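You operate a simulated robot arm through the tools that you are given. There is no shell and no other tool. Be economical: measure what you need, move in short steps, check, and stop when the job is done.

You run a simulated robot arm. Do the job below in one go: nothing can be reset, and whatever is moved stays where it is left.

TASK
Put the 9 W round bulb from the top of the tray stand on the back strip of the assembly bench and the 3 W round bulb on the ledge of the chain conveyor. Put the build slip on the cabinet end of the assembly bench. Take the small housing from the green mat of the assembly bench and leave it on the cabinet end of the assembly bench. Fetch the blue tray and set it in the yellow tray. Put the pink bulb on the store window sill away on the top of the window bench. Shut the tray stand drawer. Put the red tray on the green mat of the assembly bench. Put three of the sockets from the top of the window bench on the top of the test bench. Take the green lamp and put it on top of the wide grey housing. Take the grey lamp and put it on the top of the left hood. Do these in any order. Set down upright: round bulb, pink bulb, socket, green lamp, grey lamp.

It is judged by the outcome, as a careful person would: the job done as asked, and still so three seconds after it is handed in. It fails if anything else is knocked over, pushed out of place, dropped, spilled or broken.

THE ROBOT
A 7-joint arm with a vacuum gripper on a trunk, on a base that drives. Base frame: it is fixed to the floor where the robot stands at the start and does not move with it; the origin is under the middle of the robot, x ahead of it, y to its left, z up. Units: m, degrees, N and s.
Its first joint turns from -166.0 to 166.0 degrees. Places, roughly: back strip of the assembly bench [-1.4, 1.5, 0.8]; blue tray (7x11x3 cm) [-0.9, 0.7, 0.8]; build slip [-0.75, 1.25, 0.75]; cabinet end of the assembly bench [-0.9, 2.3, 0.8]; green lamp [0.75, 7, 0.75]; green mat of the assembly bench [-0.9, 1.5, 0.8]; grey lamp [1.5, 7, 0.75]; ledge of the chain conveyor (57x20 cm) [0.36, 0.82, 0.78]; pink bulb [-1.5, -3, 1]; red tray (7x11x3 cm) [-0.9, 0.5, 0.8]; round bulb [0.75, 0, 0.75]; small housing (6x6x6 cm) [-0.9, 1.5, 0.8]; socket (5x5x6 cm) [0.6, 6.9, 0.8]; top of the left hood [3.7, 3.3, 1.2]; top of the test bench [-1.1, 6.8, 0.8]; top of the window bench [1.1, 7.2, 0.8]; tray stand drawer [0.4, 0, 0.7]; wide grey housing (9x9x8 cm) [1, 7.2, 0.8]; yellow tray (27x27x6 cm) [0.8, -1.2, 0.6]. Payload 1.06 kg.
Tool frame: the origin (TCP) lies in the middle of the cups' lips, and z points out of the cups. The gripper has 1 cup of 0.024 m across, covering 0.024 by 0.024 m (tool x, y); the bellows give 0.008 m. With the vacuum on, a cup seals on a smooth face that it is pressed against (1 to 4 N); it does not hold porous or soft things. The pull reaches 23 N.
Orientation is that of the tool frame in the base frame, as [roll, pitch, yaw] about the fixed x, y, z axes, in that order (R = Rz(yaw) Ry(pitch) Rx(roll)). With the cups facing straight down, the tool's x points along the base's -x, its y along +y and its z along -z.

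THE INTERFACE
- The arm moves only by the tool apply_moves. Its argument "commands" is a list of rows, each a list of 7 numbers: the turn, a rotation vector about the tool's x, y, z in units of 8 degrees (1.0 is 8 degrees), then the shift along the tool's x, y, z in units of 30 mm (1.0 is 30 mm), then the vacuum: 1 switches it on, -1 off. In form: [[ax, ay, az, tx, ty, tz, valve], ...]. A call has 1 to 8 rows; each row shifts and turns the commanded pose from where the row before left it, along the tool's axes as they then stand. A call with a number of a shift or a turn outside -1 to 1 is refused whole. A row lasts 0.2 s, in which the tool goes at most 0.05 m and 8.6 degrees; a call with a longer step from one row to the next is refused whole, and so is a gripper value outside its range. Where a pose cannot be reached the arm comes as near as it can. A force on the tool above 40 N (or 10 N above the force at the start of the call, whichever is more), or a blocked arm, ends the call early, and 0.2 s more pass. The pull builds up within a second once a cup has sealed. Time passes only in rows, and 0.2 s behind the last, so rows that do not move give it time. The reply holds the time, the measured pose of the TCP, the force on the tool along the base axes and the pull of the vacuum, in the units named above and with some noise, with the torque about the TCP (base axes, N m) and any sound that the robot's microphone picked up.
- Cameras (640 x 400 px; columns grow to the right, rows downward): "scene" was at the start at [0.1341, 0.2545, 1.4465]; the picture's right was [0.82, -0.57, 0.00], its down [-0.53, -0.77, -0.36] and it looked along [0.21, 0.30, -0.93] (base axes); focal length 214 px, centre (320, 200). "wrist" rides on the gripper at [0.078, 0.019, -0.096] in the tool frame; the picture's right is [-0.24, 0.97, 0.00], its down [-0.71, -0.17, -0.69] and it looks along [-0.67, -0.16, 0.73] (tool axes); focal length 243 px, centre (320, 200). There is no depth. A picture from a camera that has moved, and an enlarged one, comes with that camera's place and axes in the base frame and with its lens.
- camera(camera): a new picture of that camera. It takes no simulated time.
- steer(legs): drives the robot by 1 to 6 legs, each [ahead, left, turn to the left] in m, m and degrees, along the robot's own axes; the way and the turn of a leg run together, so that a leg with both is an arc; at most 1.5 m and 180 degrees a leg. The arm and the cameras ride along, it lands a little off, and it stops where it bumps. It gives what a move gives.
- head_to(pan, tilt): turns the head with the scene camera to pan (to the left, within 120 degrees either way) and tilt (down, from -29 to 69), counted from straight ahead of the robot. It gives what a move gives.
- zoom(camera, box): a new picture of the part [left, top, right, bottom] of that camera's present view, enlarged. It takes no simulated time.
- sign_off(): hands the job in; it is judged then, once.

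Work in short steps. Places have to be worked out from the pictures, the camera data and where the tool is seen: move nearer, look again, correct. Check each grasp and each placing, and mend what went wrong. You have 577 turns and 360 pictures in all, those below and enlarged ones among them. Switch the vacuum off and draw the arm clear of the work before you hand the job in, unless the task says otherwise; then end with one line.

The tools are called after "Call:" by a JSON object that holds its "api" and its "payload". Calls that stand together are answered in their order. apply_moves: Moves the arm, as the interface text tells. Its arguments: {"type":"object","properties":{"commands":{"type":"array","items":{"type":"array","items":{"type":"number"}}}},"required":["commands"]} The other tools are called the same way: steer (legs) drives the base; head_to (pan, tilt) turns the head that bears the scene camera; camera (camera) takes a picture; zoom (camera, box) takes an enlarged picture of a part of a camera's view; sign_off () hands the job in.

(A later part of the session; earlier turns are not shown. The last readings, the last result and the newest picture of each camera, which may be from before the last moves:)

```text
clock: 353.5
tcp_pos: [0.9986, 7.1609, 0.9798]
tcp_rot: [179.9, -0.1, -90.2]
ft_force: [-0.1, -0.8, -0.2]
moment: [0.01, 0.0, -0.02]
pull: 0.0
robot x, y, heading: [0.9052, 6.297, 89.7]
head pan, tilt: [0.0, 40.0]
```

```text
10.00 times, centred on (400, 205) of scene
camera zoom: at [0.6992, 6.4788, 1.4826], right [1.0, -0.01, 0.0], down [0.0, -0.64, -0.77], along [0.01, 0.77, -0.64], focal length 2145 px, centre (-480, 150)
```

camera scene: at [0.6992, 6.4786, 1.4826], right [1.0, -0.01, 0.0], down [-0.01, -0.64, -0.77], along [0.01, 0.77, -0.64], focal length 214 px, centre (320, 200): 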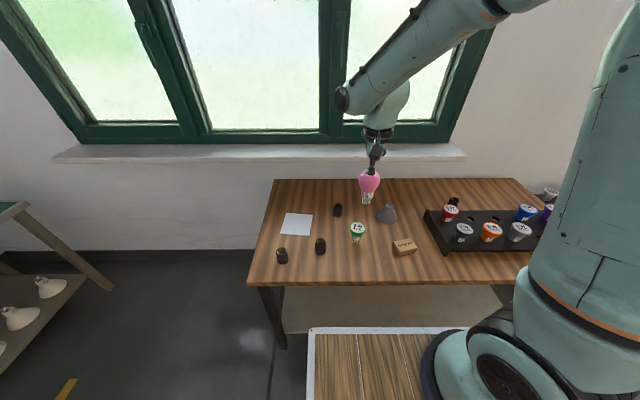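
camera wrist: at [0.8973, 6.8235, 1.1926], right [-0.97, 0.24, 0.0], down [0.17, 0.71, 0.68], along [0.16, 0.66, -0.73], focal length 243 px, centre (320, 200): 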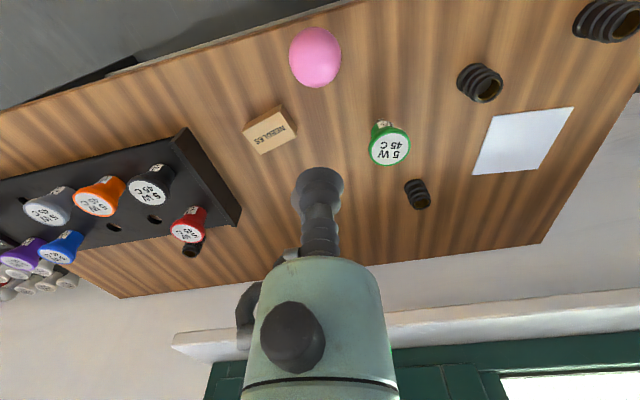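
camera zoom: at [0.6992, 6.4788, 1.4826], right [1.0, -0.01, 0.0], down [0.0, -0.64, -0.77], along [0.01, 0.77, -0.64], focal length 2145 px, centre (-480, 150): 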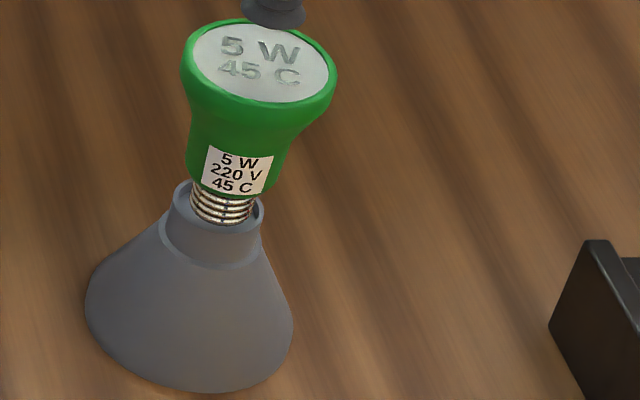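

The green lamp stands on the housing. Now sockets: I raise the arm and strafe left 0.28 m.

Call:
{"api": "apply_moves", "payload": {"commands": [[0, 0, 0, 0, 0, -1, -1], [0, 0, 0, 0, 0, -1, -1], [0, 0, 0, 0, 0, -1, -1], [0, 0, 0, 0, 0, -1, -1], [0, 0, 0, 0.5, 0, -1, -1], [0, 0, 0, 1, 0, 0, -1], [0, 0, 0, 1, 0, 0, -1], [0, 0, 0, 1, 0, 0, -1]]}}

Call:
{"api": "steer", "payload": {"legs": [[0, 0.28, 0.3]]}}

Call:
{"api": "camera", "payload": {"camera": "wrist"}}

Call:
{"api": "zoom", "payload": {"camera": "scene", "box": [320, 180, 460, 290]}}

```text
clock: 355.3
tcp_pos: [0.9982, 7.0543, 1.1276]
tcp_rot: [179.9, -0.1, -90.2]
ft_force: [0.3, 1.0, -0.1]
moment: [-0.01, 0.01, 0.0]
pull: 0.1
robot x, y, heading: [0.9065, 6.2955, 89.6]
head pan, tilt: [0.0, 40.0]
```

```text
clock: 357.2
tcp_pos: [0.7175, 7.0577, 1.1284]
tcp_rot: [179.9, -0.2, -89.9]
ft_force: [-0.2, 0.1, 0.3]
moment: [-0.01, 0.02, -0.02]
pull: 0.0
robot x, y, heading: [0.6289, 6.2961, 90.0]
head pan, tilt: [0.0, 40.0]
```

```text
200 pictures are left
camera wrist: at [0.698, 6.9795, 1.2238], right [-0.97, 0.23, 0.0], down [0.17, 0.71, 0.68], along [0.16, 0.67, -0.73], focal length 243 px, centre (320, 200)
```

wrist: 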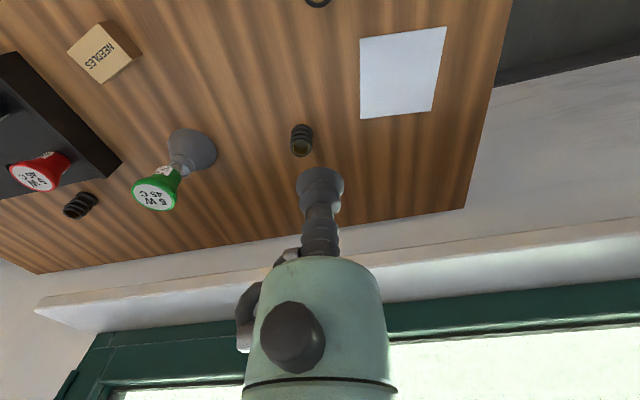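

```text
3.64 times, centred on (390, 235) of scene
camera zoom: at [0.4209, 6.4787, 1.4826], right [1.0, 0.0, 0.0], down [0.0, -0.64, -0.77], along [0.0, 0.77, -0.64], focal length 780 px, centre (66, 73)
```

zoom: 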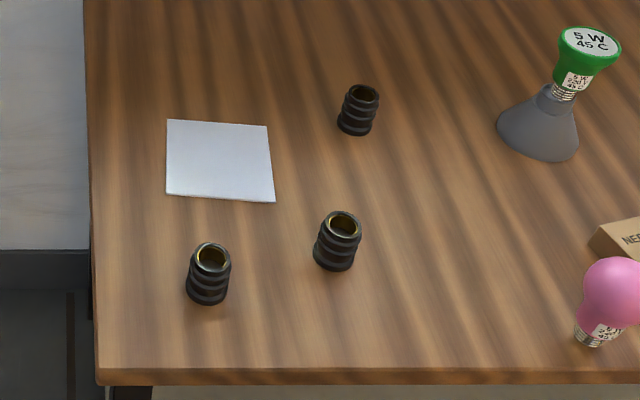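

S2 top ≈(0.700, 6.987). I move above it and down to 0.93.

Call:
{"api": "apply_moves", "payload": {"commands": [[0, 0, 0, 0.8, 0.2, 0, -1], [0, 0, 0, 0.8, 0.2, 0, -1], [0, 0, 0, 0.76, 0.2, 0, -1], [0, 0, 0, 0, 0, 1, -1], [0, 0, 0, 0, 0, 1, -1], [0, 0, 0, 0, 0, 1, -1], [0, 0, 0, 0, 0, 1, -1], [0, 0, 0, 0, 0, 1, -1]]}}

Call:
{"api": "zoom", "payload": {"camera": "wrist", "box": [240, 40, 400, 180]}}

Call:
{"api": "zoom", "payload": {"camera": "scene", "box": [370, 220, 420, 270]}}

```text
clock: 359.0
tcp_pos: [0.6981, 6.9851, 0.9793]
tcp_rot: [179.8, -0.2, -89.8]
ft_force: [0.4, 0.5, -0.3]
moment: [0.0, 0.01, 0.03]
pull: 0.0
robot x, y, heading: [0.629, 6.2976, 89.8]
head pan, tilt: [0.0, 40.0]
```

```text
2.86 times, centred on (320, 110) of wrist
camera zoom: at [0.6791, 6.9087, 1.0757], right [-0.97, 0.23, 0.0], down [0.17, 0.71, 0.68], along [0.16, 0.67, -0.73], focal length 693 px, centre (320, 457)
```

zoom: 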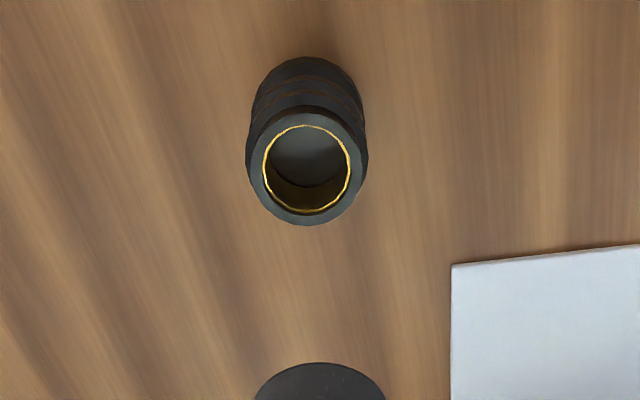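

```text
8.00 times, centred on (395, 245) of scene
camera zoom: at [0.421, 6.4784, 1.4827], right [1.0, 0.0, 0.0], down [0.0, -0.64, -0.77], along [0.0, 0.77, -0.64], focal length 1716 px, centre (-280, -160)
```

zoom: 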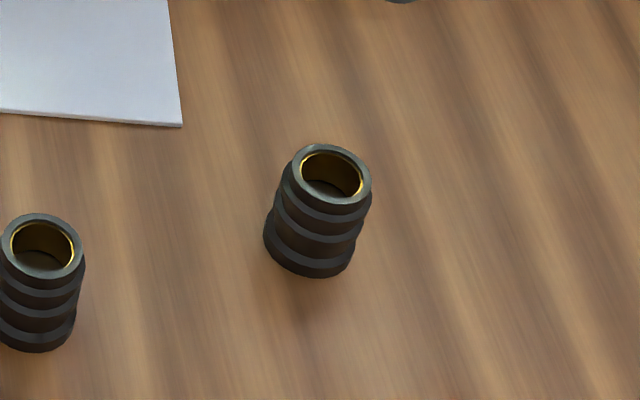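

Socket bore is ~26 mm with a floor inside; the cup must go in. I align to (0.7015, 6.988), descend to 0.885 and look again.

Call:
{"api": "apply_moves", "payload": {"commands": [[0, 0, 0, -0.1, -0.113, 1, -1], [0, 0, 0, 0, 0, 1, -1], [0, 0, 0, 0, 0, 1, -1], [0, 0, 0, 0, 0, 0.2, -1], [0, 0, 0, 0, 0, 0, -1]]}}

Call:
{"api": "zoom", "payload": {"camera": "wrist", "box": [260, 110, 380, 210]}}

```text
clock: 360.2
tcp_pos: [0.702, 6.9888, 0.8831]
tcp_rot: [179.8, 0.0, -89.9]
ft_force: [-0.7, -1.0, -0.3]
moment: [-0.02, 0.03, 0.0]
pull: 0.0
robot x, y, heading: [0.6309, 6.2964, 89.8]
head pan, tilt: [0.0, 40.0]
```

```text
4.00 times, centred on (320, 160) of wrist
camera zoom: at [0.6829, 6.9112, 0.9785], right [-0.97, 0.23, 0.0], down [0.17, 0.71, 0.68], along [0.16, 0.67, -0.73], focal length 970 px, centre (320, 360)
```

zoom: 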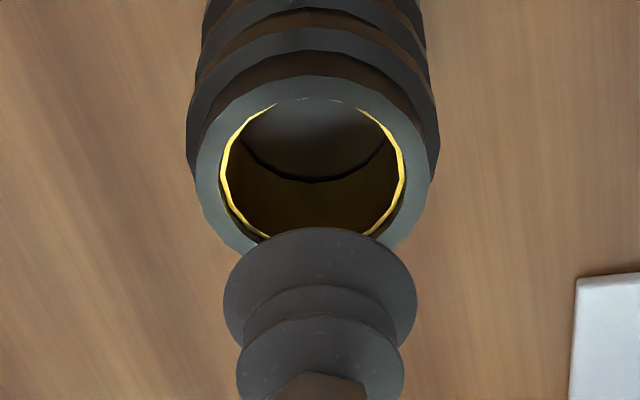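

I lower to just above the rim for direct comparison.

Call:
{"api": "apply_moves", "payload": {"commands": [[0, 0, 0, 0, -0.04, 0.5, -1], [0, 0, 0, 0, 0, 0, -1]]}}

Call:
{"api": "zoom", "payload": {"camera": "wrist", "box": [260, 110, 380, 210]}}

Call:
{"api": "zoom", "payload": {"camera": "scene", "box": [370, 210, 420, 260]}}

```text
clock: 360.8
tcp_pos: [0.7023, 6.9876, 0.8698]
tcp_rot: [179.9, 0.0, -89.8]
ft_force: [0.4, 0.5, 0.1]
moment: [-0.02, -0.01, -0.01]
pull: 0.1
robot x, y, heading: [0.6262, 6.2977, 89.8]
head pan, tilt: [0.0, 40.0]
```

```text
4.00 times, centred on (320, 160) of wrist
camera zoom: at [0.6837, 6.9109, 0.9641], right [-0.97, 0.23, 0.0], down [0.17, 0.71, 0.68], along [0.16, 0.67, -0.73], focal length 970 px, centre (320, 360)
```

zoom: 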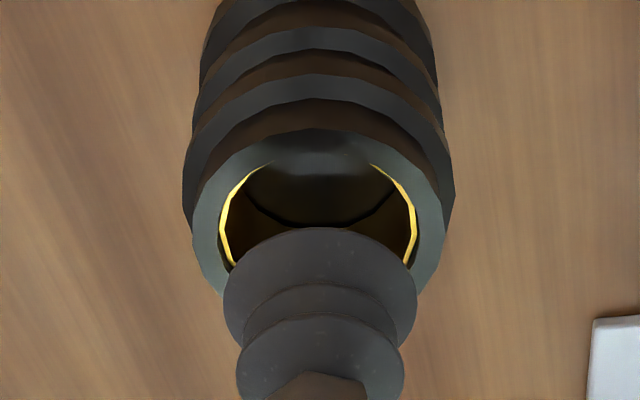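

```text
8.00 times, centred on (395, 235) of scene
camera zoom: at [0.421, 6.4787, 1.4826], right [1.0, 0.0, 0.0], down [0.0, -0.64, -0.77], along [0.0, 0.77, -0.64], focal length 1716 px, centre (-280, -80)
```

zoom: 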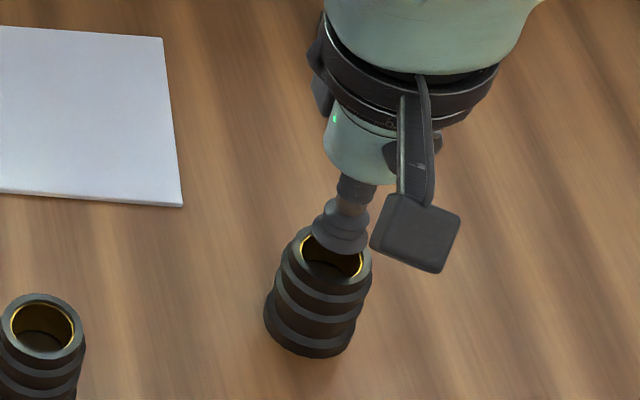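

Bore ≈26.6 mm, rim z ≈0.856; the cup is centred within about 1 mm. I nudge 1 mm back and go down into the bore carefully with vacuum on.

Call:
{"api": "apply_moves", "payload": {"commands": [[0, 0, 0, 0.04, 0, 0.3, 1], [0, 0, 0, 0, 0, 0.2, 1], [0, 0, 0, 0, 0, 0.1, 1], [0, 0, 0, 0, 0, 0, 1]]}}

Call:
{"api": "zoom", "payload": {"camera": "wrist", "box": [260, 110, 380, 210]}}

```text
clock: 361.8
tcp_pos: [0.7026, 6.9855, 0.8499]
tcp_rot: [179.9, 0.1, -89.9]
ft_force: [-2.5, -2.6, 8.9]
moment: [0.03, -0.03, 0.0]
pull: 23.4
robot x, y, heading: [0.6269, 6.2928, 89.9]
head pan, tilt: [0.0, 40.0]
```

```text
4.00 times, centred on (320, 160) of wrist
camera zoom: at [0.6837, 6.9094, 0.9455], right [-0.97, 0.23, 0.0], down [0.17, 0.71, 0.68], along [0.16, 0.67, -0.73], focal length 970 px, centre (320, 360)
```

zoom: 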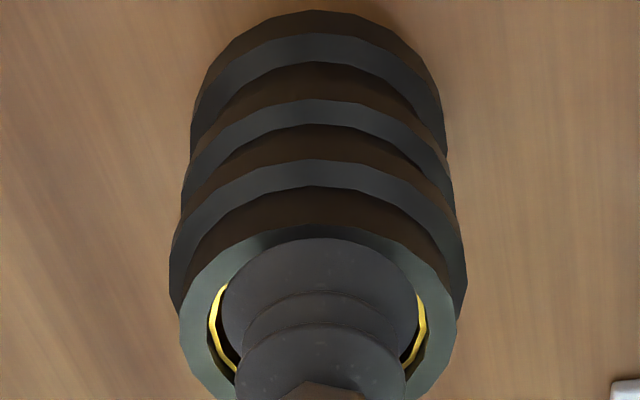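

Sealed (the grip works at the rim level). I lift the socket and drive to the test bench, turning to face it.

Call:
{"api": "apply_moves", "payload": {"commands": [[0, 0, 0, 0, 0, -0.3, 1], [0, 0, 0, 0, 0, -1, 1], [0, 0, 0, 0, 0, -1, 1], [0, 0, 0, 0, 0, -1, 1], [0, 0, 0, 0, 0, -1, 1], [0, 0, 0, 0, 0, -1, 1], [0, 0, 0, 0, 0, -1, 1], [0, 0, 0, 0, 0, -1, 1]]}}

Call:
{"api": "camera", "payload": {"camera": "wrist"}}

Call:
{"api": "apply_moves", "payload": {"commands": [[0, 0, 0, 0, 0, -1, 1], [0, 0, 0, 0, 0, -1, 1], [0, 0, 0, 0, 0, -1, 1]]}}

Call:
{"api": "steer", "payload": {"legs": [[-0.05, 0.6, 0], [0, 0, 90]]}}

Call:
{"api": "camera", "payload": {"camera": "scene"}}

```text
clock: 363.6
tcp_pos: [0.7041, 6.989, 1.0691]
tcp_rot: [179.9, -0.1, -89.8]
ft_force: [-0.7, 1.1, -1.1]
moment: [-0.02, -0.01, -0.01]
pull: 22.7
robot x, y, heading: [0.6278, 6.2968, 90.0]
head pan, tilt: [0.0, 40.0]
```

```text
192 pictures are left
camera wrist: at [0.6851, 6.9118, 1.1649], right [-0.97, 0.23, 0.0], down [0.17, 0.71, 0.68], along [0.16, 0.67, -0.73], focal length 243 px, centre (320, 200)
```

wrist: 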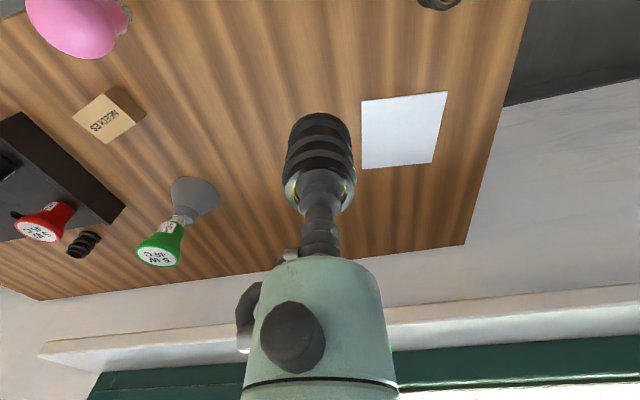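

```text
clock: 364.4
tcp_pos: [0.7048, 6.9876, 1.1603]
tcp_rot: [179.8, -0.1, -89.8]
ft_force: [-0.3, 0.4, 0.5]
moment: [0.01, -0.02, 0.0]
pull: 23.0
robot x, y, heading: [0.6303, 6.295, 90.0]
head pan, tilt: [0.0, 40.0]
```

```text
clock: 371.6
tcp_pos: [-0.6719, 6.3313, 1.1609]
tcp_rot: [179.9, 0.0, -0.6]
ft_force: [0.5, 0.1, 0.2]
moment: [-0.03, 0.02, 0.02]
pull: 22.6
robot x, y, heading: [0.0202, 6.2458, 179.1]
head pan, tilt: [0.0, 40.0]
```

```text
191 pictures are left
camera scene: at [-0.1664, 6.038, 1.4826], right [0.01, 1.0, 0.0], down [0.64, -0.01, -0.77], along [-0.77, 0.01, -0.64], focal length 214 px, centre (320, 200)
```

scene: 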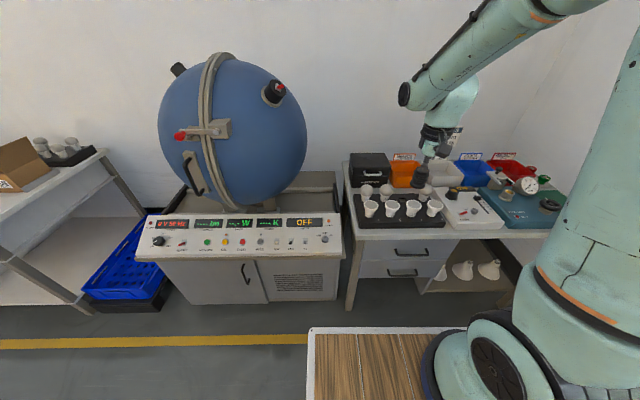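

I zoom in on the test bench for free space.

Call:
{"api": "zoom", "payload": {"camera": "scene", "box": [335, 130, 575, 250]}}

```text
2.67 times, centred on (455, 190) of scene
camera zoom: at [-0.1664, 6.038, 1.4826], right [0.01, 1.0, 0.0], down [0.64, -0.01, -0.77], along [-0.77, 0.01, -0.64], focal length 572 px, centre (-40, 227)
```

zoom: 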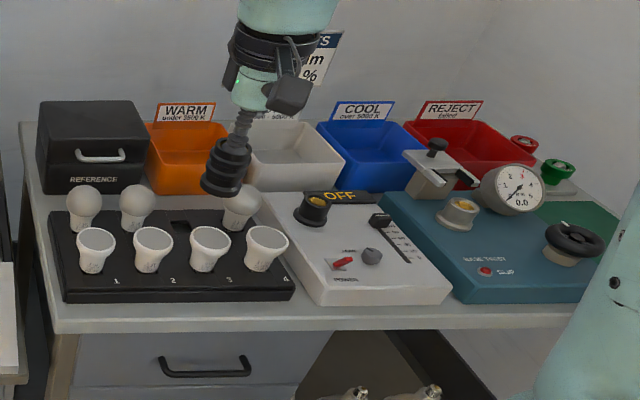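

Crowded; I strafe right to see the far end of the bench.

Call:
{"api": "steer", "payload": {"legs": [[0, -0.35, 0.9]]}}

Call:
{"api": "head_to", "payload": {"pan": -10, "tilt": 45}}

Call:
{"api": "camera", "payload": {"camera": "scene"}}

Call:
{"api": "camera", "payload": {"camera": "wrist"}}

```text
clock: 373.9
tcp_pos: [-0.6701, 6.6682, 1.1605]
tcp_rot: [179.9, -0.3, 0.3]
ft_force: [-0.3, 0.3, -0.2]
moment: [-0.01, 0.03, -0.01]
pull: 23.0
robot x, y, heading: [0.022, 6.591, -179.7]
head pan, tilt: [0.0, 40.0]
```

```text
clock: 374.6
tcp_pos: [-0.6707, 6.6673, 1.1616]
tcp_rot: [179.8, -0.1, 0.4]
ft_force: [-0.3, 0.7, -2.0]
moment: [-0.01, 0.0, 0.0]
pull: 22.9
robot x, y, heading: [0.02, 6.5963, -179.5]
head pan, tilt: [-10.0, 45.0]
```

```text
189 pictures are left
camera scene: at [-0.1559, 6.3965, 1.4754], right [0.17, 0.99, 0.0], down [0.7, -0.12, -0.71], along [-0.7, 0.12, -0.71], focal length 214 px, centre (320, 200)
```

scene: 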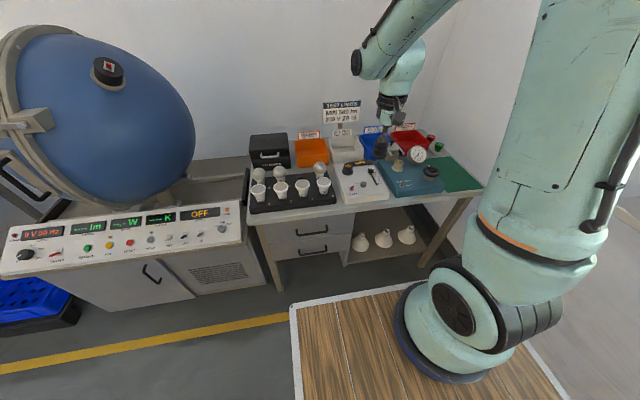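

```text
188 pictures are left
camera wrist: at [-0.5933, 6.6508, 1.2565], right [-0.23, -0.97, 0.0], down [-0.71, 0.17, 0.68], along [-0.67, 0.15, -0.73], focal length 243 px, centre (320, 200)
```

wrist: 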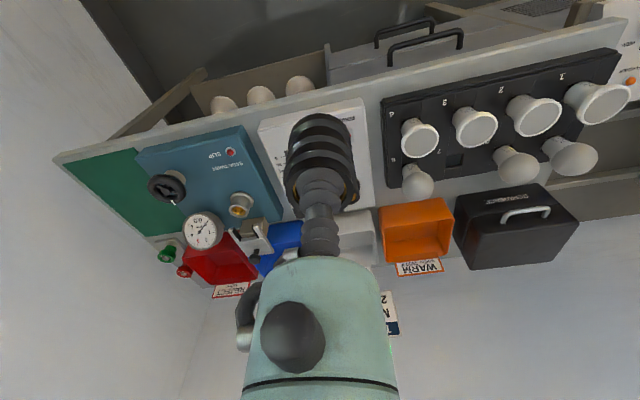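

There is a free green area at the far end: x −0.77…−1.0, y 7.11…7.28. I drive closer and carry the socket there.

Call:
{"api": "steer", "payload": {"legs": [[0.25, -0.35, -0.5]]}}

Call:
{"api": "apply_moves", "payload": {"commands": [[0, 0, 0, -0.3, -0.9, 0, 1], [0, 0, 0, -0.3, -0.9, 0, 1], [0, 0, 0, -0.3, -0.9, 0, 1], [0, 0, 0, -0.3, -0.9, 0, 1], [0, 0, 0, 0, -0.9, 0, 1]]}}

Call:
{"api": "camera", "payload": {"camera": "wrist"}}

Call:
{"api": "camera", "payload": {"camera": "scene"}}

```text
clock: 377.2
tcp_pos: [-0.9203, 7.0197, 1.161]
tcp_rot: [179.8, -0.1, 0.1]
ft_force: [-0.6, 0.2, -0.7]
moment: [0.01, -0.01, -0.01]
pull: 23.2
robot x, y, heading: [-0.2281, 6.9438, 179.6]
head pan, tilt: [-10.0, 45.0]
```

```text
clock: 378.4
tcp_pos: [-0.9559, 7.1557, 1.1599]
tcp_rot: [179.9, 0.0, 0.0]
ft_force: [-0.4, 0.2, -0.7]
moment: [0.04, -0.01, -0.02]
pull: 23.0
robot x, y, heading: [-0.2292, 6.9425, 179.5]
head pan, tilt: [-10.0, 45.0]
```

```text
187 pictures are left
camera wrist: at [-0.8789, 7.138, 1.2561], right [-0.24, -0.97, 0.0], down [-0.71, 0.17, 0.68], along [-0.66, 0.16, -0.73], focal length 243 px, centre (320, 200)
```

wrist: 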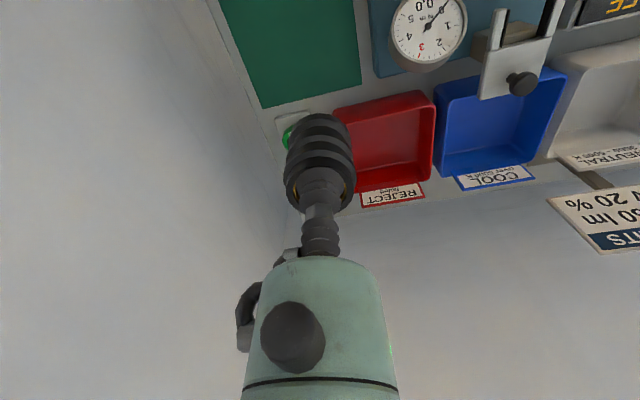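

```text
186 pictures are left
camera scene: at [-0.4078, 6.7444, 1.4753], right [0.18, 0.98, 0.0], down [0.7, -0.13, -0.71], along [-0.7, 0.13, -0.71], focal length 214 px, centre (320, 200)
```

scene: 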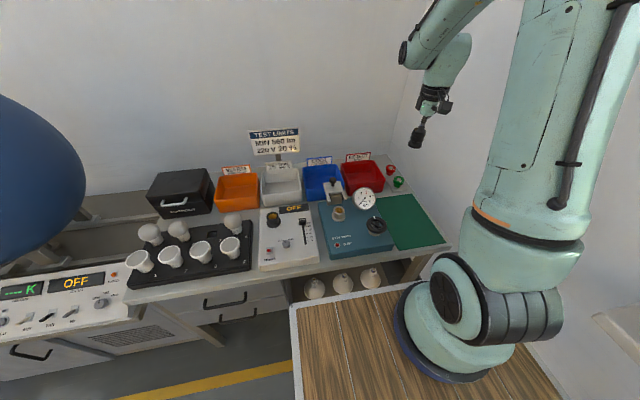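

Mat spans x −0.77…−1.035, y 7.10…7.29. I'll put the sockets at y 7.2, first at x≈−0.97, and descend.

Call:
{"api": "apply_moves", "payload": {"commands": [[0, 0, 0, -0.23, -0.74, 0, 1], [0, 0, 0, -0.23, -0.74, 0, 1], [0, 0, 0, 0, 0, 1, 1], [0, 0, 0, 0, 0, 1, 1], [0, 0, 0, 0, 0, 1, 1], [0, 0, 0, 0, 0, 1, 1], [0, 0, 0, 0, 0, 1, 1], [0, 0, 0, 0, 0, 1, 1]]}}

Call:
{"api": "camera", "payload": {"camera": "wrist"}}

Call:
{"api": "zoom", "payload": {"camera": "scene", "box": [340, 100, 480, 260]}}

```text
clock: 380.2
tcp_pos: [-0.9721, 7.2007, 0.9807]
tcp_rot: [179.9, 0.0, -0.1]
ft_force: [-0.4, 0.8, 0.9]
moment: [0.01, -0.01, 0.01]
pull: 23.1
robot x, y, heading: [-0.2293, 6.9428, 179.8]
head pan, tilt: [-10.0, 45.0]
```

```text
185 pictures are left
camera wrist: at [-0.8934, 7.1824, 1.0761], right [-0.24, -0.97, 0.0], down [-0.71, 0.17, 0.68], along [-0.67, 0.16, -0.73], focal length 243 px, centre (320, 200)
```

wrist: 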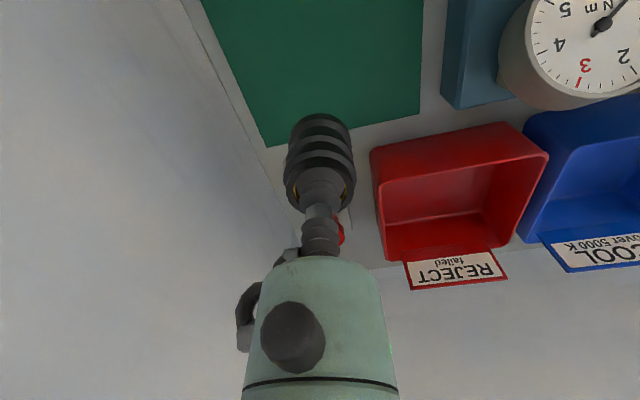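

```text
2.50 times, centred on (410, 180) of scene
camera zoom: at [-0.4077, 6.7447, 1.4754], right [0.18, 0.98, 0.0], down [0.7, -0.13, -0.71], along [-0.7, 0.13, -0.71], focal length 536 px, centre (95, 250)
```

zoom: 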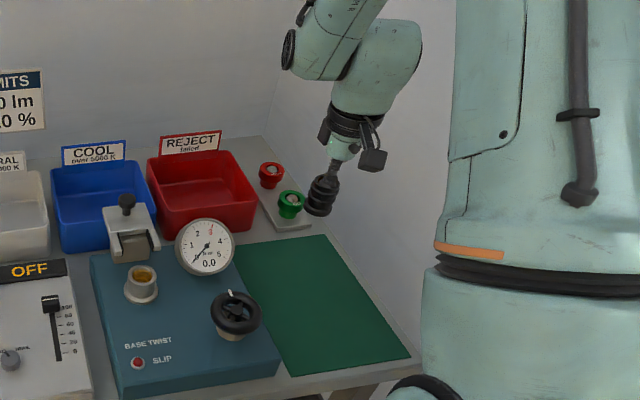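

Position is right. I lower to 0.87 then in small steps.

Call:
{"api": "apply_moves", "payload": {"commands": [[0, 0, 0, 0.2, 0, 1, 1], [0, 0, 0, 0, 0, 1, 1], [0, 0, 0, 0, 0, 1, 1], [0, 0, 0, 0, 0, 0.5, 1], [0, 0, 0, 0, 0, 0.2, 1]]}}

Call:
{"api": "apply_moves", "payload": {"commands": [[0, 0, 0, 0, 0, 0.15, 1], [0, 0, 0, 0, 0, 0.1, 1]]}}

Call:
{"api": "zoom", "payload": {"camera": "scene", "box": [370, 150, 450, 250]}}

```text
clock: 381.4
tcp_pos: [-0.964, 7.1977, 0.8686]
tcp_rot: [180.0, -0.1, 0.0]
ft_force: [0.4, -0.4, -0.1]
moment: [-0.01, 0.03, -0.03]
pull: 23.5
robot x, y, heading: [-0.2314, 6.9411, 179.9]
head pan, tilt: [-10.0, 45.0]
```

```text
clock: 382.1
tcp_pos: [-0.9649, 7.1991, 0.8612]
tcp_rot: [180.0, -0.1, 0.0]
ft_force: [-0.6, 0.9, -1.2]
moment: [-0.03, 0.01, -0.02]
pull: 22.6
robot x, y, heading: [-0.2255, 6.9423, 179.7]
head pan, tilt: [-10.0, 45.0]
```

```text
4.00 times, centred on (410, 200) of scene
camera zoom: at [-0.4079, 6.7447, 1.4754], right [0.18, 0.98, 0.0], down [0.7, -0.13, -0.71], along [-0.7, 0.13, -0.71], focal length 858 px, centre (-40, 200)
```

zoom: 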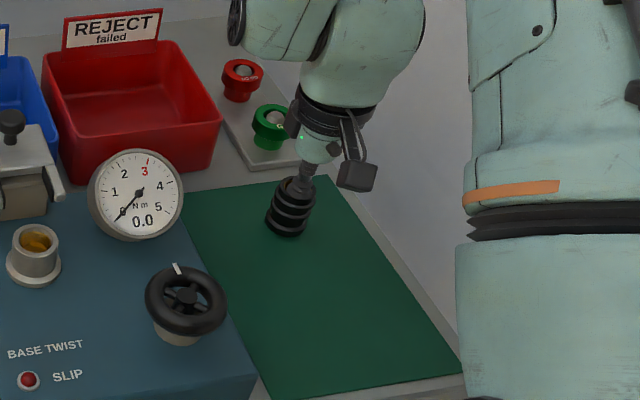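

Call:
{"api": "apply_moves", "payload": {"commands": [[0, 0, 0, 0, 0, 0.1, 1], [0, 0, 0, 0, 0, 0.07, 1]]}}

Call:
{"api": "apply_moves", "payload": {"commands": [[0, 0, 0, 0, 0, 0.08, 1], [0, 0, 0, 0, 0, 0.06, 1]]}}

```text
clock: 382.6
tcp_pos: [-0.9643, 7.1984, 0.8559]
tcp_rot: [179.9, -0.2, -0.1]
ft_force: [0.3, -0.9, 0.1]
moment: [0.01, 0.01, -0.01]
pull: 23.1
robot x, y, heading: [-0.229, 6.9389, 179.9]
head pan, tilt: [-10.0, 45.0]
```

```text
clock: 383.2
tcp_pos: [-0.9647, 7.1993, 0.8533]
tcp_rot: [179.9, 0.0, -0.1]
ft_force: [1.1, -2.4, 14.9]
moment: [-0.01, 0.04, -0.01]
pull: 23.3
robot x, y, heading: [-0.2262, 6.9403, 179.7]
head pan, tilt: [-10.0, 45.0]
```

Contact. I ease, release, and rise.

Call:
{"api": "apply_moves", "payload": {"commands": [[0, 0, 0, 0, 0, -0.08, 1], [0, 0, 0, 0, 0, 0, -1], [0, 0, 0, 0, 0, 0, -1], [0, 0, 0, 0, 0, 0, -1], [0, 0, 0, 0, 0, 0, -1], [0, 0, 0, 0, 0, -0.2, -1], [0, 0, 0, 0, 0, -0.7, -1], [0, 0, 0, 0, 0, -1, -1]]}}

Call:
{"api": "apply_moves", "payload": {"commands": [[0, 0, 0, 0, 0, -1, -1], [0, 0, 0, 0, 0, -1, -1], [0, 0, 0, 0, 0, -1, -1], [0, 0, 0, 0, 0, -1, -1], [0, 0, 0, 0.3, 0.3, -1, -1], [0, 0, 0, 0.5, 0.5, -1, -1], [0, 0, 0, 0.5, 0.5, -1, -1], [0, 0, 0, 0.5, 0.5, -1, -1]]}}

Call:
{"api": "zoom", "payload": {"camera": "scene", "box": [340, 130, 480, 260]}}

```text
clock: 385.1
tcp_pos: [-0.9642, 7.1982, 0.9118]
tcp_rot: [179.9, 0.0, 0.0]
ft_force: [-0.2, -0.5, 0.1]
moment: [0.05, 0.02, -0.04]
pull: 0.1
robot x, y, heading: [-0.2324, 6.9424, 179.7]
head pan, tilt: [-10.0, 45.0]
```

```text
clock: 386.9
tcp_pos: [-0.9123, 7.1459, 1.1501]
tcp_rot: [179.9, -0.1, 0.0]
ft_force: [-0.7, -0.3, -0.4]
moment: [0.0, -0.03, 0.01]
pull: 0.1
robot x, y, heading: [-0.2302, 6.9411, 179.9]
head pan, tilt: [-10.0, 45.0]
```

```text
3.08 times, centred on (410, 195) of scene
camera zoom: at [-0.4085, 6.745, 1.4753], right [0.18, 0.98, 0.0], down [0.7, -0.13, -0.71], along [-0.7, 0.13, -0.71], focal length 660 px, centre (43, 215)
```

zoom: 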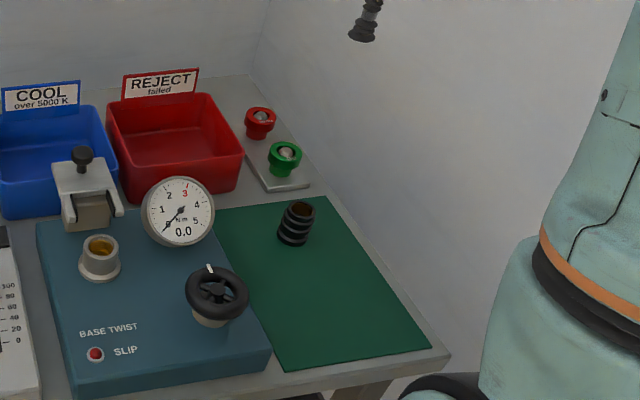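

Socket 1 is upright on the mat. I return to the window bench for the next.

Call:
{"api": "steer", "payload": {"legs": [[-0.25, 0, 0], [0, 0.69, 0], [0, 0, -90], [0, -0.58, 0]]}}

Call:
{"api": "head_to", "payload": {"pan": 0, "tilt": 40}}

Call:
{"api": "camera", "payload": {"camera": "scene"}}

Call:
{"api": "camera", "payload": {"camera": "wrist"}}

```text
clock: 398.8
tcp_pos: [0.8003, 6.9346, 1.1513]
tcp_rot: [179.9, 0.0, -89.8]
ft_force: [0.0, -1.0, 0.3]
moment: [0.01, -0.04, 0.01]
pull: 0.0
robot x, y, heading: [0.5974, 6.2474, 89.8]
head pan, tilt: [-10.0, 45.0]
```

```text
clock: 399.5
tcp_pos: [0.8018, 6.9352, 1.1508]
tcp_rot: [179.9, -0.2, -89.9]
ft_force: [-0.2, -0.6, 0.0]
moment: [-0.04, -0.01, -0.01]
pull: 0.1
robot x, y, heading: [0.6019, 6.2496, 89.9]
head pan, tilt: [0.0, 40.0]
```

```text
181 pictures are left
camera scene: at [0.3919, 6.4356, 1.4826], right [1.0, 0.0, 0.0], down [0.0, -0.64, -0.77], along [0.0, 0.77, -0.64], focal length 214 px, centre (320, 200)
```

scene: 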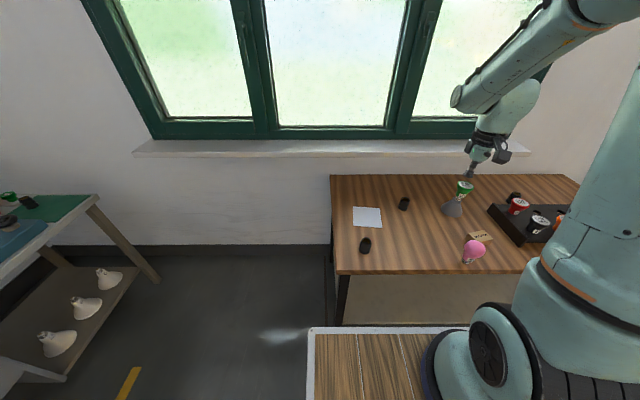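

```text
180 pictures are left
camera wrist: at [0.7822, 6.8582, 1.2465], right [-0.97, 0.23, 0.0], down [0.17, 0.71, 0.68], along [0.16, 0.67, -0.73], focal length 243 px, centre (320, 200)
```

wrist: 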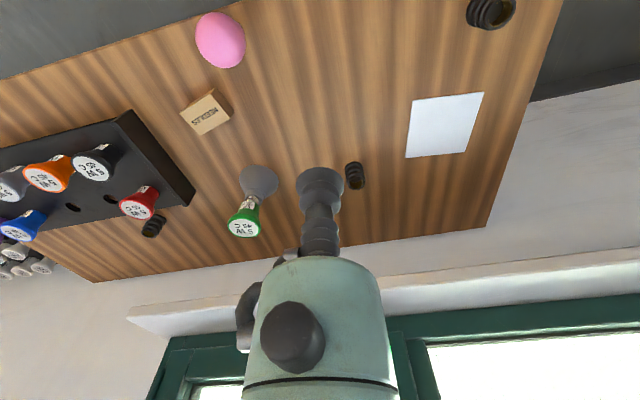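

I move over S1 (≈0.5635, 6.947).

Call:
{"api": "apply_moves", "payload": {"commands": [[0, 0, 0, -0.05, 0.994, 0, -1], [0, 0, 0, -0.05, 0.994, 0, -1], [0, 0, 0, -0.05, 0.994, 0, -1], [0, 0, 0, -0.05, 0.994, 0, -1], [0, 0, 0, -0.05, 0.994, 0, -1], [0, 0, 0, -0.05, 0.994, 0, -1], [0, 0, 0, -0.05, 0.994, 0, -1], [0, 0, 0, -0.05, 0.994, 0, -1]]}}

Call:
{"api": "apply_moves", "payload": {"commands": [[0, 0, 0, 0, 0, 1, -1], [0, 0, 0, 0, 0, 1, -1], [0, 0, 0, 0, 0, 1, -1], [0, 0, 0, 0, 0, 1, -1], [0, 0, 0, 0, 0, 1, -1], [0, 0, 0, 0, 0, 1, -1]]}}

Call:
{"api": "zoom", "payload": {"camera": "wrist", "box": [240, 40, 400, 180]}}

```text
clock: 401.3
tcp_pos: [0.5635, 6.9441, 1.1518]
tcp_rot: [179.9, -0.1, -90.0]
ft_force: [0.8, -0.3, 0.4]
moment: [-0.01, 0.0, 0.01]
pull: 0.1
robot x, y, heading: [0.5997, 6.2555, 90.3]
head pan, tilt: [0.0, 40.0]
```

```text
clock: 402.7
tcp_pos: [0.5623, 6.9449, 0.972]
tcp_rot: [179.9, -0.1, -90.0]
ft_force: [0.6, -0.1, 0.9]
moment: [0.03, 0.01, 0.0]
pull: 0.2
robot x, y, heading: [0.6012, 6.2508, 90.0]
head pan, tilt: [0.0, 40.0]
```

```text
2.86 times, centred on (320, 110) of wrist
camera zoom: at [0.5437, 6.8683, 1.0673], right [-0.97, 0.23, 0.0], down [0.17, 0.71, 0.68], along [0.16, 0.67, -0.73], focal length 693 px, centre (320, 457)
```

zoom: 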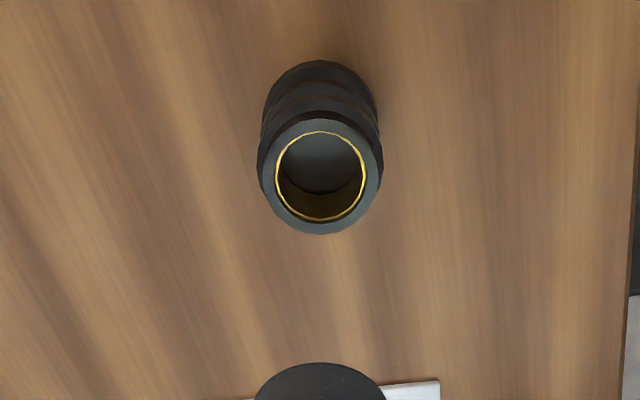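

Aligned in x; y needs +4 mm. I descend with vacuum onto the rim.

Call:
{"api": "apply_moves", "payload": {"commands": [[0, 0, 0, -0.14, 0, 1, -1], [0, 0, 0, 0, 0, 1, -1], [0, 0, 0, 0, 0, 1, -1], [0, 0, 0, 0, 0, 0.4, -1], [0, 0, 0, 0, 0, 0, -1]]}}

Call:
{"api": "zoom", "payload": {"camera": "wrist", "box": [260, 110, 380, 210]}}

```text
clock: 403.9
tcp_pos: [0.5626, 6.9498, 0.8701]
tcp_rot: [180.0, -0.1, -89.9]
ft_force: [-0.4, 0.0, 1.4]
moment: [-0.01, 0.01, -0.01]
pull: 0.1
robot x, y, heading: [0.5997, 6.254, 89.6]
head pan, tilt: [0.0, 40.0]
```

```text
4.00 times, centred on (320, 160) of wrist
camera zoom: at [0.5441, 6.8734, 0.9653], right [-0.97, 0.23, 0.0], down [0.17, 0.71, 0.68], along [0.16, 0.67, -0.73], focal length 970 px, centre (320, 360)
```

zoom: 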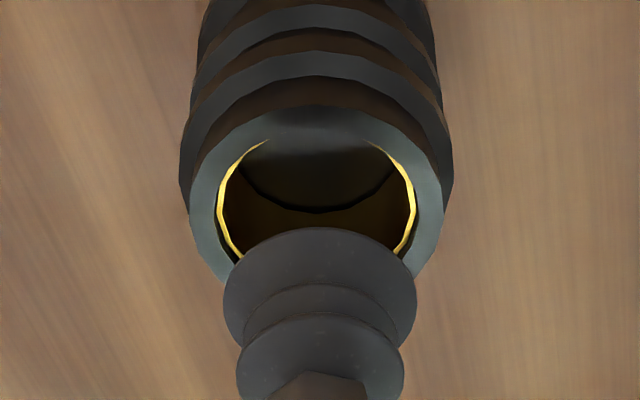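

The ring sits slightly nearer than in the earlier good grasp; I shift back 4 mm and press in with vacuum.

Call:
{"api": "apply_moves", "payload": {"commands": [[0, 0, 0, 0.14, -0.02, 0.3, 1], [0, 0, 0, 0, 0, 0.2, 1], [0, 0, 0, 0, 0, 0.1, 1], [0, 0, 0, 0, 0, 0, 1]]}}

Call:
{"api": "zoom", "payload": {"camera": "wrist", "box": [260, 110, 380, 210]}}

```text
clock: 404.9
tcp_pos: [0.5616, 6.9451, 0.8516]
tcp_rot: [180.0, -0.2, -89.8]
ft_force: [-0.7, -0.7, 4.2]
moment: [0.0, -0.02, 0.0]
pull: 22.9
robot x, y, heading: [0.6012, 6.2504, 90.0]
head pan, tilt: [0.0, 40.0]
```

```text
4.00 times, centred on (320, 160) of wrist
camera zoom: at [0.5433, 6.8688, 0.9473], right [-0.97, 0.23, 0.0], down [0.17, 0.71, 0.68], along [0.16, 0.67, -0.73], focal length 970 px, centre (320, 360)
```

zoom: 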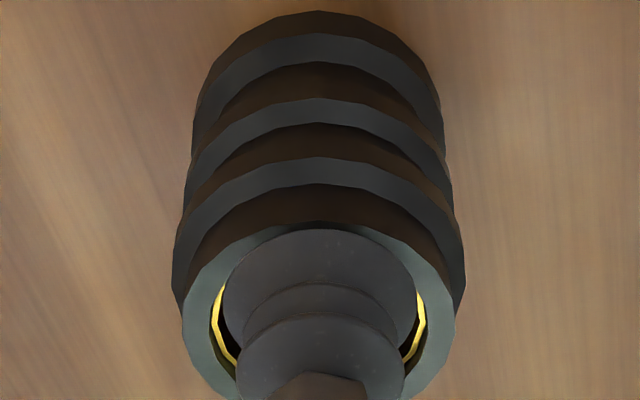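

Sealed. I lift and take it to the test bench the same way.

Call:
{"api": "apply_moves", "payload": {"commands": [[0, 0, 0, 0, 0, -0.5, 1], [0, 0, 0, 0, 0, -1, 1], [0, 0, 0, 0, 0, -1, 1], [0, 0, 0, 0, 0, -1, 1], [0, 0, 0, 0, 0, -1, 1], [0, 0, 0, 0, 0, -1, 1], [0, 0, 0, 0, 0, -1, 1], [0, 0, 0, 0, 0, -1, 1]]}}

Call:
{"api": "apply_moves", "payload": {"commands": [[0, 0, 0, 0, -1, -1, 1], [0, 0, 0, 0, -1, -1, 1], [0, 0, 0, 0, -1, -0.7, 1], [0, 0, 0, 0, -1, 0, 1], [0, 0, 0, 0, -1, 0, 1]]}}

Call:
{"api": "steer", "payload": {"legs": [[0, 0.58, 0], [0, 0, 90], [0, -0.69, 0], [0.25, 0, 0]]}}

Call:
{"api": "camera", "payload": {"camera": "wrist"}}

```text
clock: 406.7
tcp_pos: [0.5623, 6.9475, 1.0767]
tcp_rot: [180.0, -0.1, -89.8]
ft_force: [-0.4, -0.1, -0.1]
moment: [-0.02, 0.01, 0.03]
pull: 23.5
robot x, y, heading: [0.5995, 6.2502, 90.2]
head pan, tilt: [0.0, 40.0]
```

```text
clock: 407.9
tcp_pos: [0.7129, 6.9484, 1.1574]
tcp_rot: [179.9, -0.1, -89.9]
ft_force: [-0.6, 0.5, -1.1]
moment: [0.0, 0.02, 0.01]
pull: 22.9
robot x, y, heading: [0.5997, 6.2503, 89.8]
head pan, tilt: [0.0, 40.0]
```

```text
clock: 419.8
tcp_pos: [-0.9276, 7.0455, 1.1561]
tcp_rot: [179.9, -0.1, 1.0]
ft_force: [0.1, -0.1, -0.1]
moment: [-0.01, 0.0, -0.02]
pull: 22.3
robot x, y, heading: [-0.2288, 6.9449, -179.2]
head pan, tilt: [0.0, 40.0]
```

```text
176 pictures are left
camera wrist: at [-0.8501, 7.0296, 1.2528], right [-0.22, -0.98, 0.0], down [-0.71, 0.16, 0.68], along [-0.67, 0.15, -0.73], focal length 243 px, centre (320, 200)
```

wrist: 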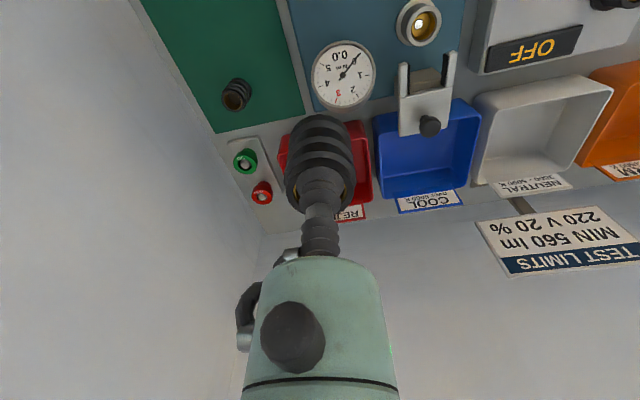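

Now to (−0.875, 7.20) for socket 2.

Call:
{"api": "apply_moves", "payload": {"commands": [[0, 0, 0, 0.29, -0.86, 0, 1], [0, 0, 0, 0.29, -0.86, 0, 1], [0, 0, 0, 0.29, -0.86, 0, 1], [0, 0, 0, 0.29, -0.86, 0, 1], [0, 0, 0, 0.29, -0.86, 0, 1], [0, 0, 0, 0.29, -0.86, 0, 1]]}}

Call:
{"api": "apply_moves", "payload": {"commands": [[0, 0, 0, 0, 0, 1, 1], [0, 0, 0, 0, 0, 1, 1], [0, 0, 0, 0, 0, 1, 1], [0, 0, 0, 0, 0, 1, 1], [0, 0, 0, 0, 0, 1, 1], [0, 0, 0, 0, 0, 1, 1], [0, 0, 0, 0, 0, 1, 1]]}}

Call:
{"api": "camera", "payload": {"camera": "wrist"}}

```text
clock: 421.2
tcp_pos: [-0.8766, 7.2011, 1.1567]
tcp_rot: [180.0, -0.1, 1.0]
ft_force: [-1.4, -0.2, -0.3]
moment: [0.03, -0.01, 0.02]
pull: 23.3
robot x, y, heading: [-0.2292, 6.9423, -179.4]
head pan, tilt: [0.0, 40.0]
```

```text
clock: 422.8
tcp_pos: [-0.8803, 7.2003, 0.9442]
tcp_rot: [179.9, -0.1, 1.0]
ft_force: [0.5, 0.0, -0.1]
moment: [0.0, 0.01, 0.02]
pull: 22.4
robot x, y, heading: [-0.225, 6.9424, -179.3]
head pan, tilt: [0.0, 40.0]
```

```text
175 pictures are left
camera wrist: at [-0.8019, 7.1837, 1.0408], right [-0.22, -0.98, 0.0], down [-0.71, 0.16, 0.68], along [-0.67, 0.15, -0.73], focal length 243 px, centre (320, 200)
```

wrist: 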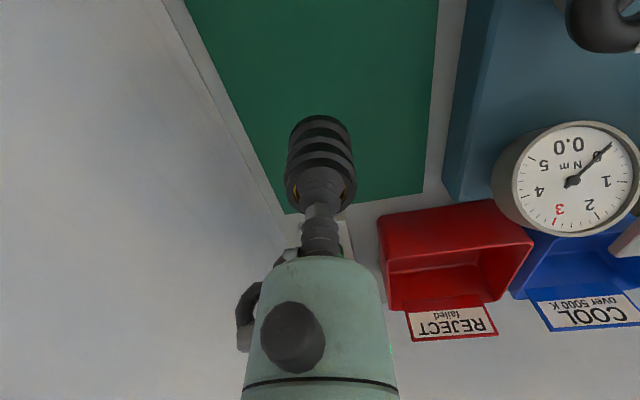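

I lower to contact.

Call:
{"api": "apply_moves", "payload": {"commands": [[0, 0, 0, 0.1, 0, 1, 1], [0, 0, 0, 0, 0, 1, 1], [0, 0, 0, 0, 0, 0.6, 1], [0, 0, 0, 0, 0, 0.2, 1]]}}

Call:
{"api": "apply_moves", "payload": {"commands": [[0, 0, 0, 0, 0, 0.08, 1], [0, 0, 0, 0, 0, 0.07, 1]]}}

Call:
{"api": "apply_moves", "payload": {"commands": [[0, 0, 0, 0, 0, 0.07, 1]]}}

```text
clock: 423.8
tcp_pos: [-0.8772, 7.2016, 0.8614]
tcp_rot: [179.9, -0.1, 1.0]
ft_force: [0.7, -0.4, 0.3]
moment: [0.0, -0.01, 0.0]
pull: 23.0
robot x, y, heading: [-0.2253, 6.9423, -179.1]
head pan, tilt: [0.0, 40.0]
```

```text
clock: 424.4
tcp_pos: [-0.8761, 7.2, 0.8581]
tcp_rot: [179.9, -0.1, 1.0]
ft_force: [-0.6, -0.3, -0.1]
moment: [-0.01, 0.02, -0.02]
pull: 22.5
robot x, y, heading: [-0.2303, 6.9397, -178.9]
head pan, tilt: [0.0, 40.0]
```

```text
clock: 424.8
tcp_pos: [-0.8749, 7.1998, 0.8554]
tcp_rot: [179.9, -0.2, 1.0]
ft_force: [0.2, -0.9, -0.9]
moment: [0.01, 0.0, 0.0]
pull: 23.0
robot x, y, heading: [-0.235, 6.9448, -179.3]
head pan, tilt: [0.0, 40.0]
```

Call:
{"api": "apply_moves", "payload": {"commands": [[0, 0, 0, 0, 0, 0.08, 1]]}}

Call:
{"api": "apply_moves", "payload": {"commands": [[0, 0, 0, 0, 0, 0.05, 1]]}}

```text
clock: 425.2
tcp_pos: [-0.8748, 7.2007, 0.8541]
tcp_rot: [179.9, 0.0, 1.0]
ft_force: [0.8, -0.8, 13.9]
moment: [-0.01, 0.0, 0.03]
pull: 22.5
robot x, y, heading: [-0.2278, 6.9433, -179.0]
head pan, tilt: [0.0, 40.0]
```

```text
clock: 425.6
tcp_pos: [-0.875, 7.2006, 0.8516]
tcp_rot: [179.9, 0.0, 1.0]
ft_force: [0.5, -0.8, 14.8]
moment: [0.04, 0.06, -0.02]
pull: 22.9
robot x, y, heading: [-0.2286, 6.9402, -179.3]
head pan, tilt: [0.0, 40.0]
```

Contact; release and rise.

Call:
{"api": "apply_moves", "payload": {"commands": [[0, 0, 0, 0, 0, -0.1, 1], [0, 0, 0, 0, 0, 0, -1], [0, 0, 0, 0, 0, 0, -1], [0, 0, 0, 0, 0, 0, -1], [0, 0, 0, 0, 0, 0, -1], [0, 0, 0, 0, 0, -0.2, -1], [0, 0, 0, 0, 0, -0.7, -1], [0, 0, 0, 0, 0, -1, -1]]}}

Call:
{"api": "apply_moves", "payload": {"commands": [[0, 0, 0, 0, 0, -1, -1], [0, 0, 0, 0, 0, -1, -1], [0, 0, 0, 0, 0, -1, -1], [0, 0, 0, 0, 0, -1, -1], [0, 0, 0, 0.3, 0.3, -1, -1], [0, 0, 0, 0.5, 0.5, -1, -1], [0, 0, 0, 0.5, 0.5, -1, -1], [0, 0, 0, 0.5, 0.5, -1, -1]]}}

Call:
{"api": "camera", "payload": {"camera": "wrist"}}

Call:
{"api": "steer", "payload": {"legs": [[-0.25, 0, 0], [0, 0.69, 0], [0, 0, -90.8], [0, -0.58, 0]]}}

Call:
{"api": "camera", "payload": {"camera": "wrist"}}

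Call:
{"api": "camera", "payload": {"camera": "scene"}}

```text
clock: 427.4
tcp_pos: [-0.8759, 7.1994, 0.9111]
tcp_rot: [180.0, 0.0, 1.1]
ft_force: [0.4, 0.7, -0.9]
moment: [0.02, 0.0, -0.01]
pull: 0.1
robot x, y, heading: [-0.2302, 6.9418, -179.3]
head pan, tilt: [0.0, 40.0]
```

```text
clock: 429.2
tcp_pos: [-0.8184, 7.149, 1.1535]
tcp_rot: [180.0, -0.2, 0.9]
ft_force: [-0.1, 0.2, 0.4]
moment: [0.01, -0.03, 0.0]
pull: 0.1
robot x, y, heading: [-0.2293, 6.9399, -179.1]
head pan, tilt: [0.0, 40.0]
```

```text
174 pictures are left
camera wrist: at [-0.7412, 7.1334, 1.2492], right [-0.22, -0.98, 0.0], down [-0.71, 0.16, 0.68], along [-0.67, 0.15, -0.73], focal length 243 px, centre (320, 200)
```

wrist: 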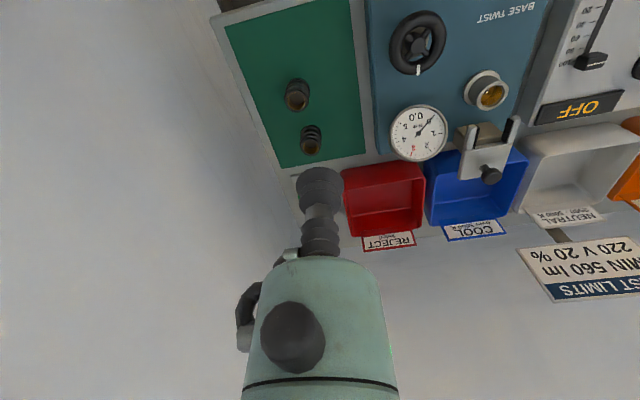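

```text
clock: 441.2
tcp_pos: [0.8322, 6.8439, 1.1534]
tcp_rot: [179.9, -0.1, -90.1]
ft_force: [-0.7, -0.3, 0.3]
moment: [0.0, -0.01, 0.01]
pull: 0.0
robot x, y, heading: [0.6077, 6.2577, 89.6]
head pan, tilt: [0.0, 40.0]
```

```text
173 pictures are left
camera wrist: at [0.812, 6.7676, 1.249], right [-0.97, 0.24, 0.0], down [0.18, 0.71, 0.68], along [0.16, 0.66, -0.73], focal length 243 px, centre (320, 200)
```

wrist: 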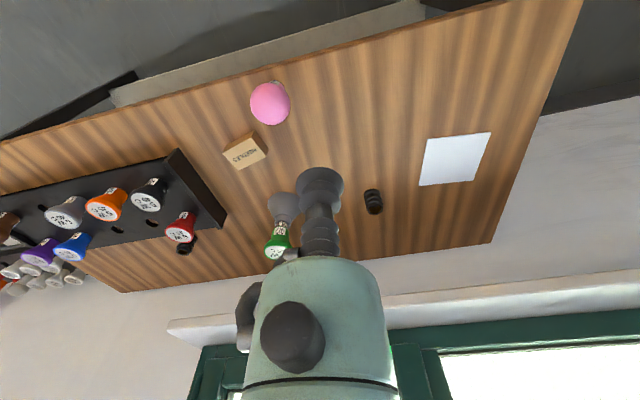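

```text
172 pictures are left
camera scene: at [0.405, 6.4444, 1.4826], right [1.0, -0.01, 0.0], down [-0.01, -0.64, -0.77], along [0.01, 0.77, -0.64], focal length 214 px, centre (320, 200)
```

scene: 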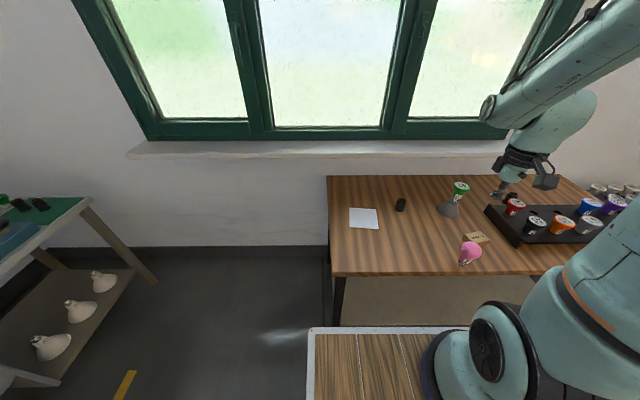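

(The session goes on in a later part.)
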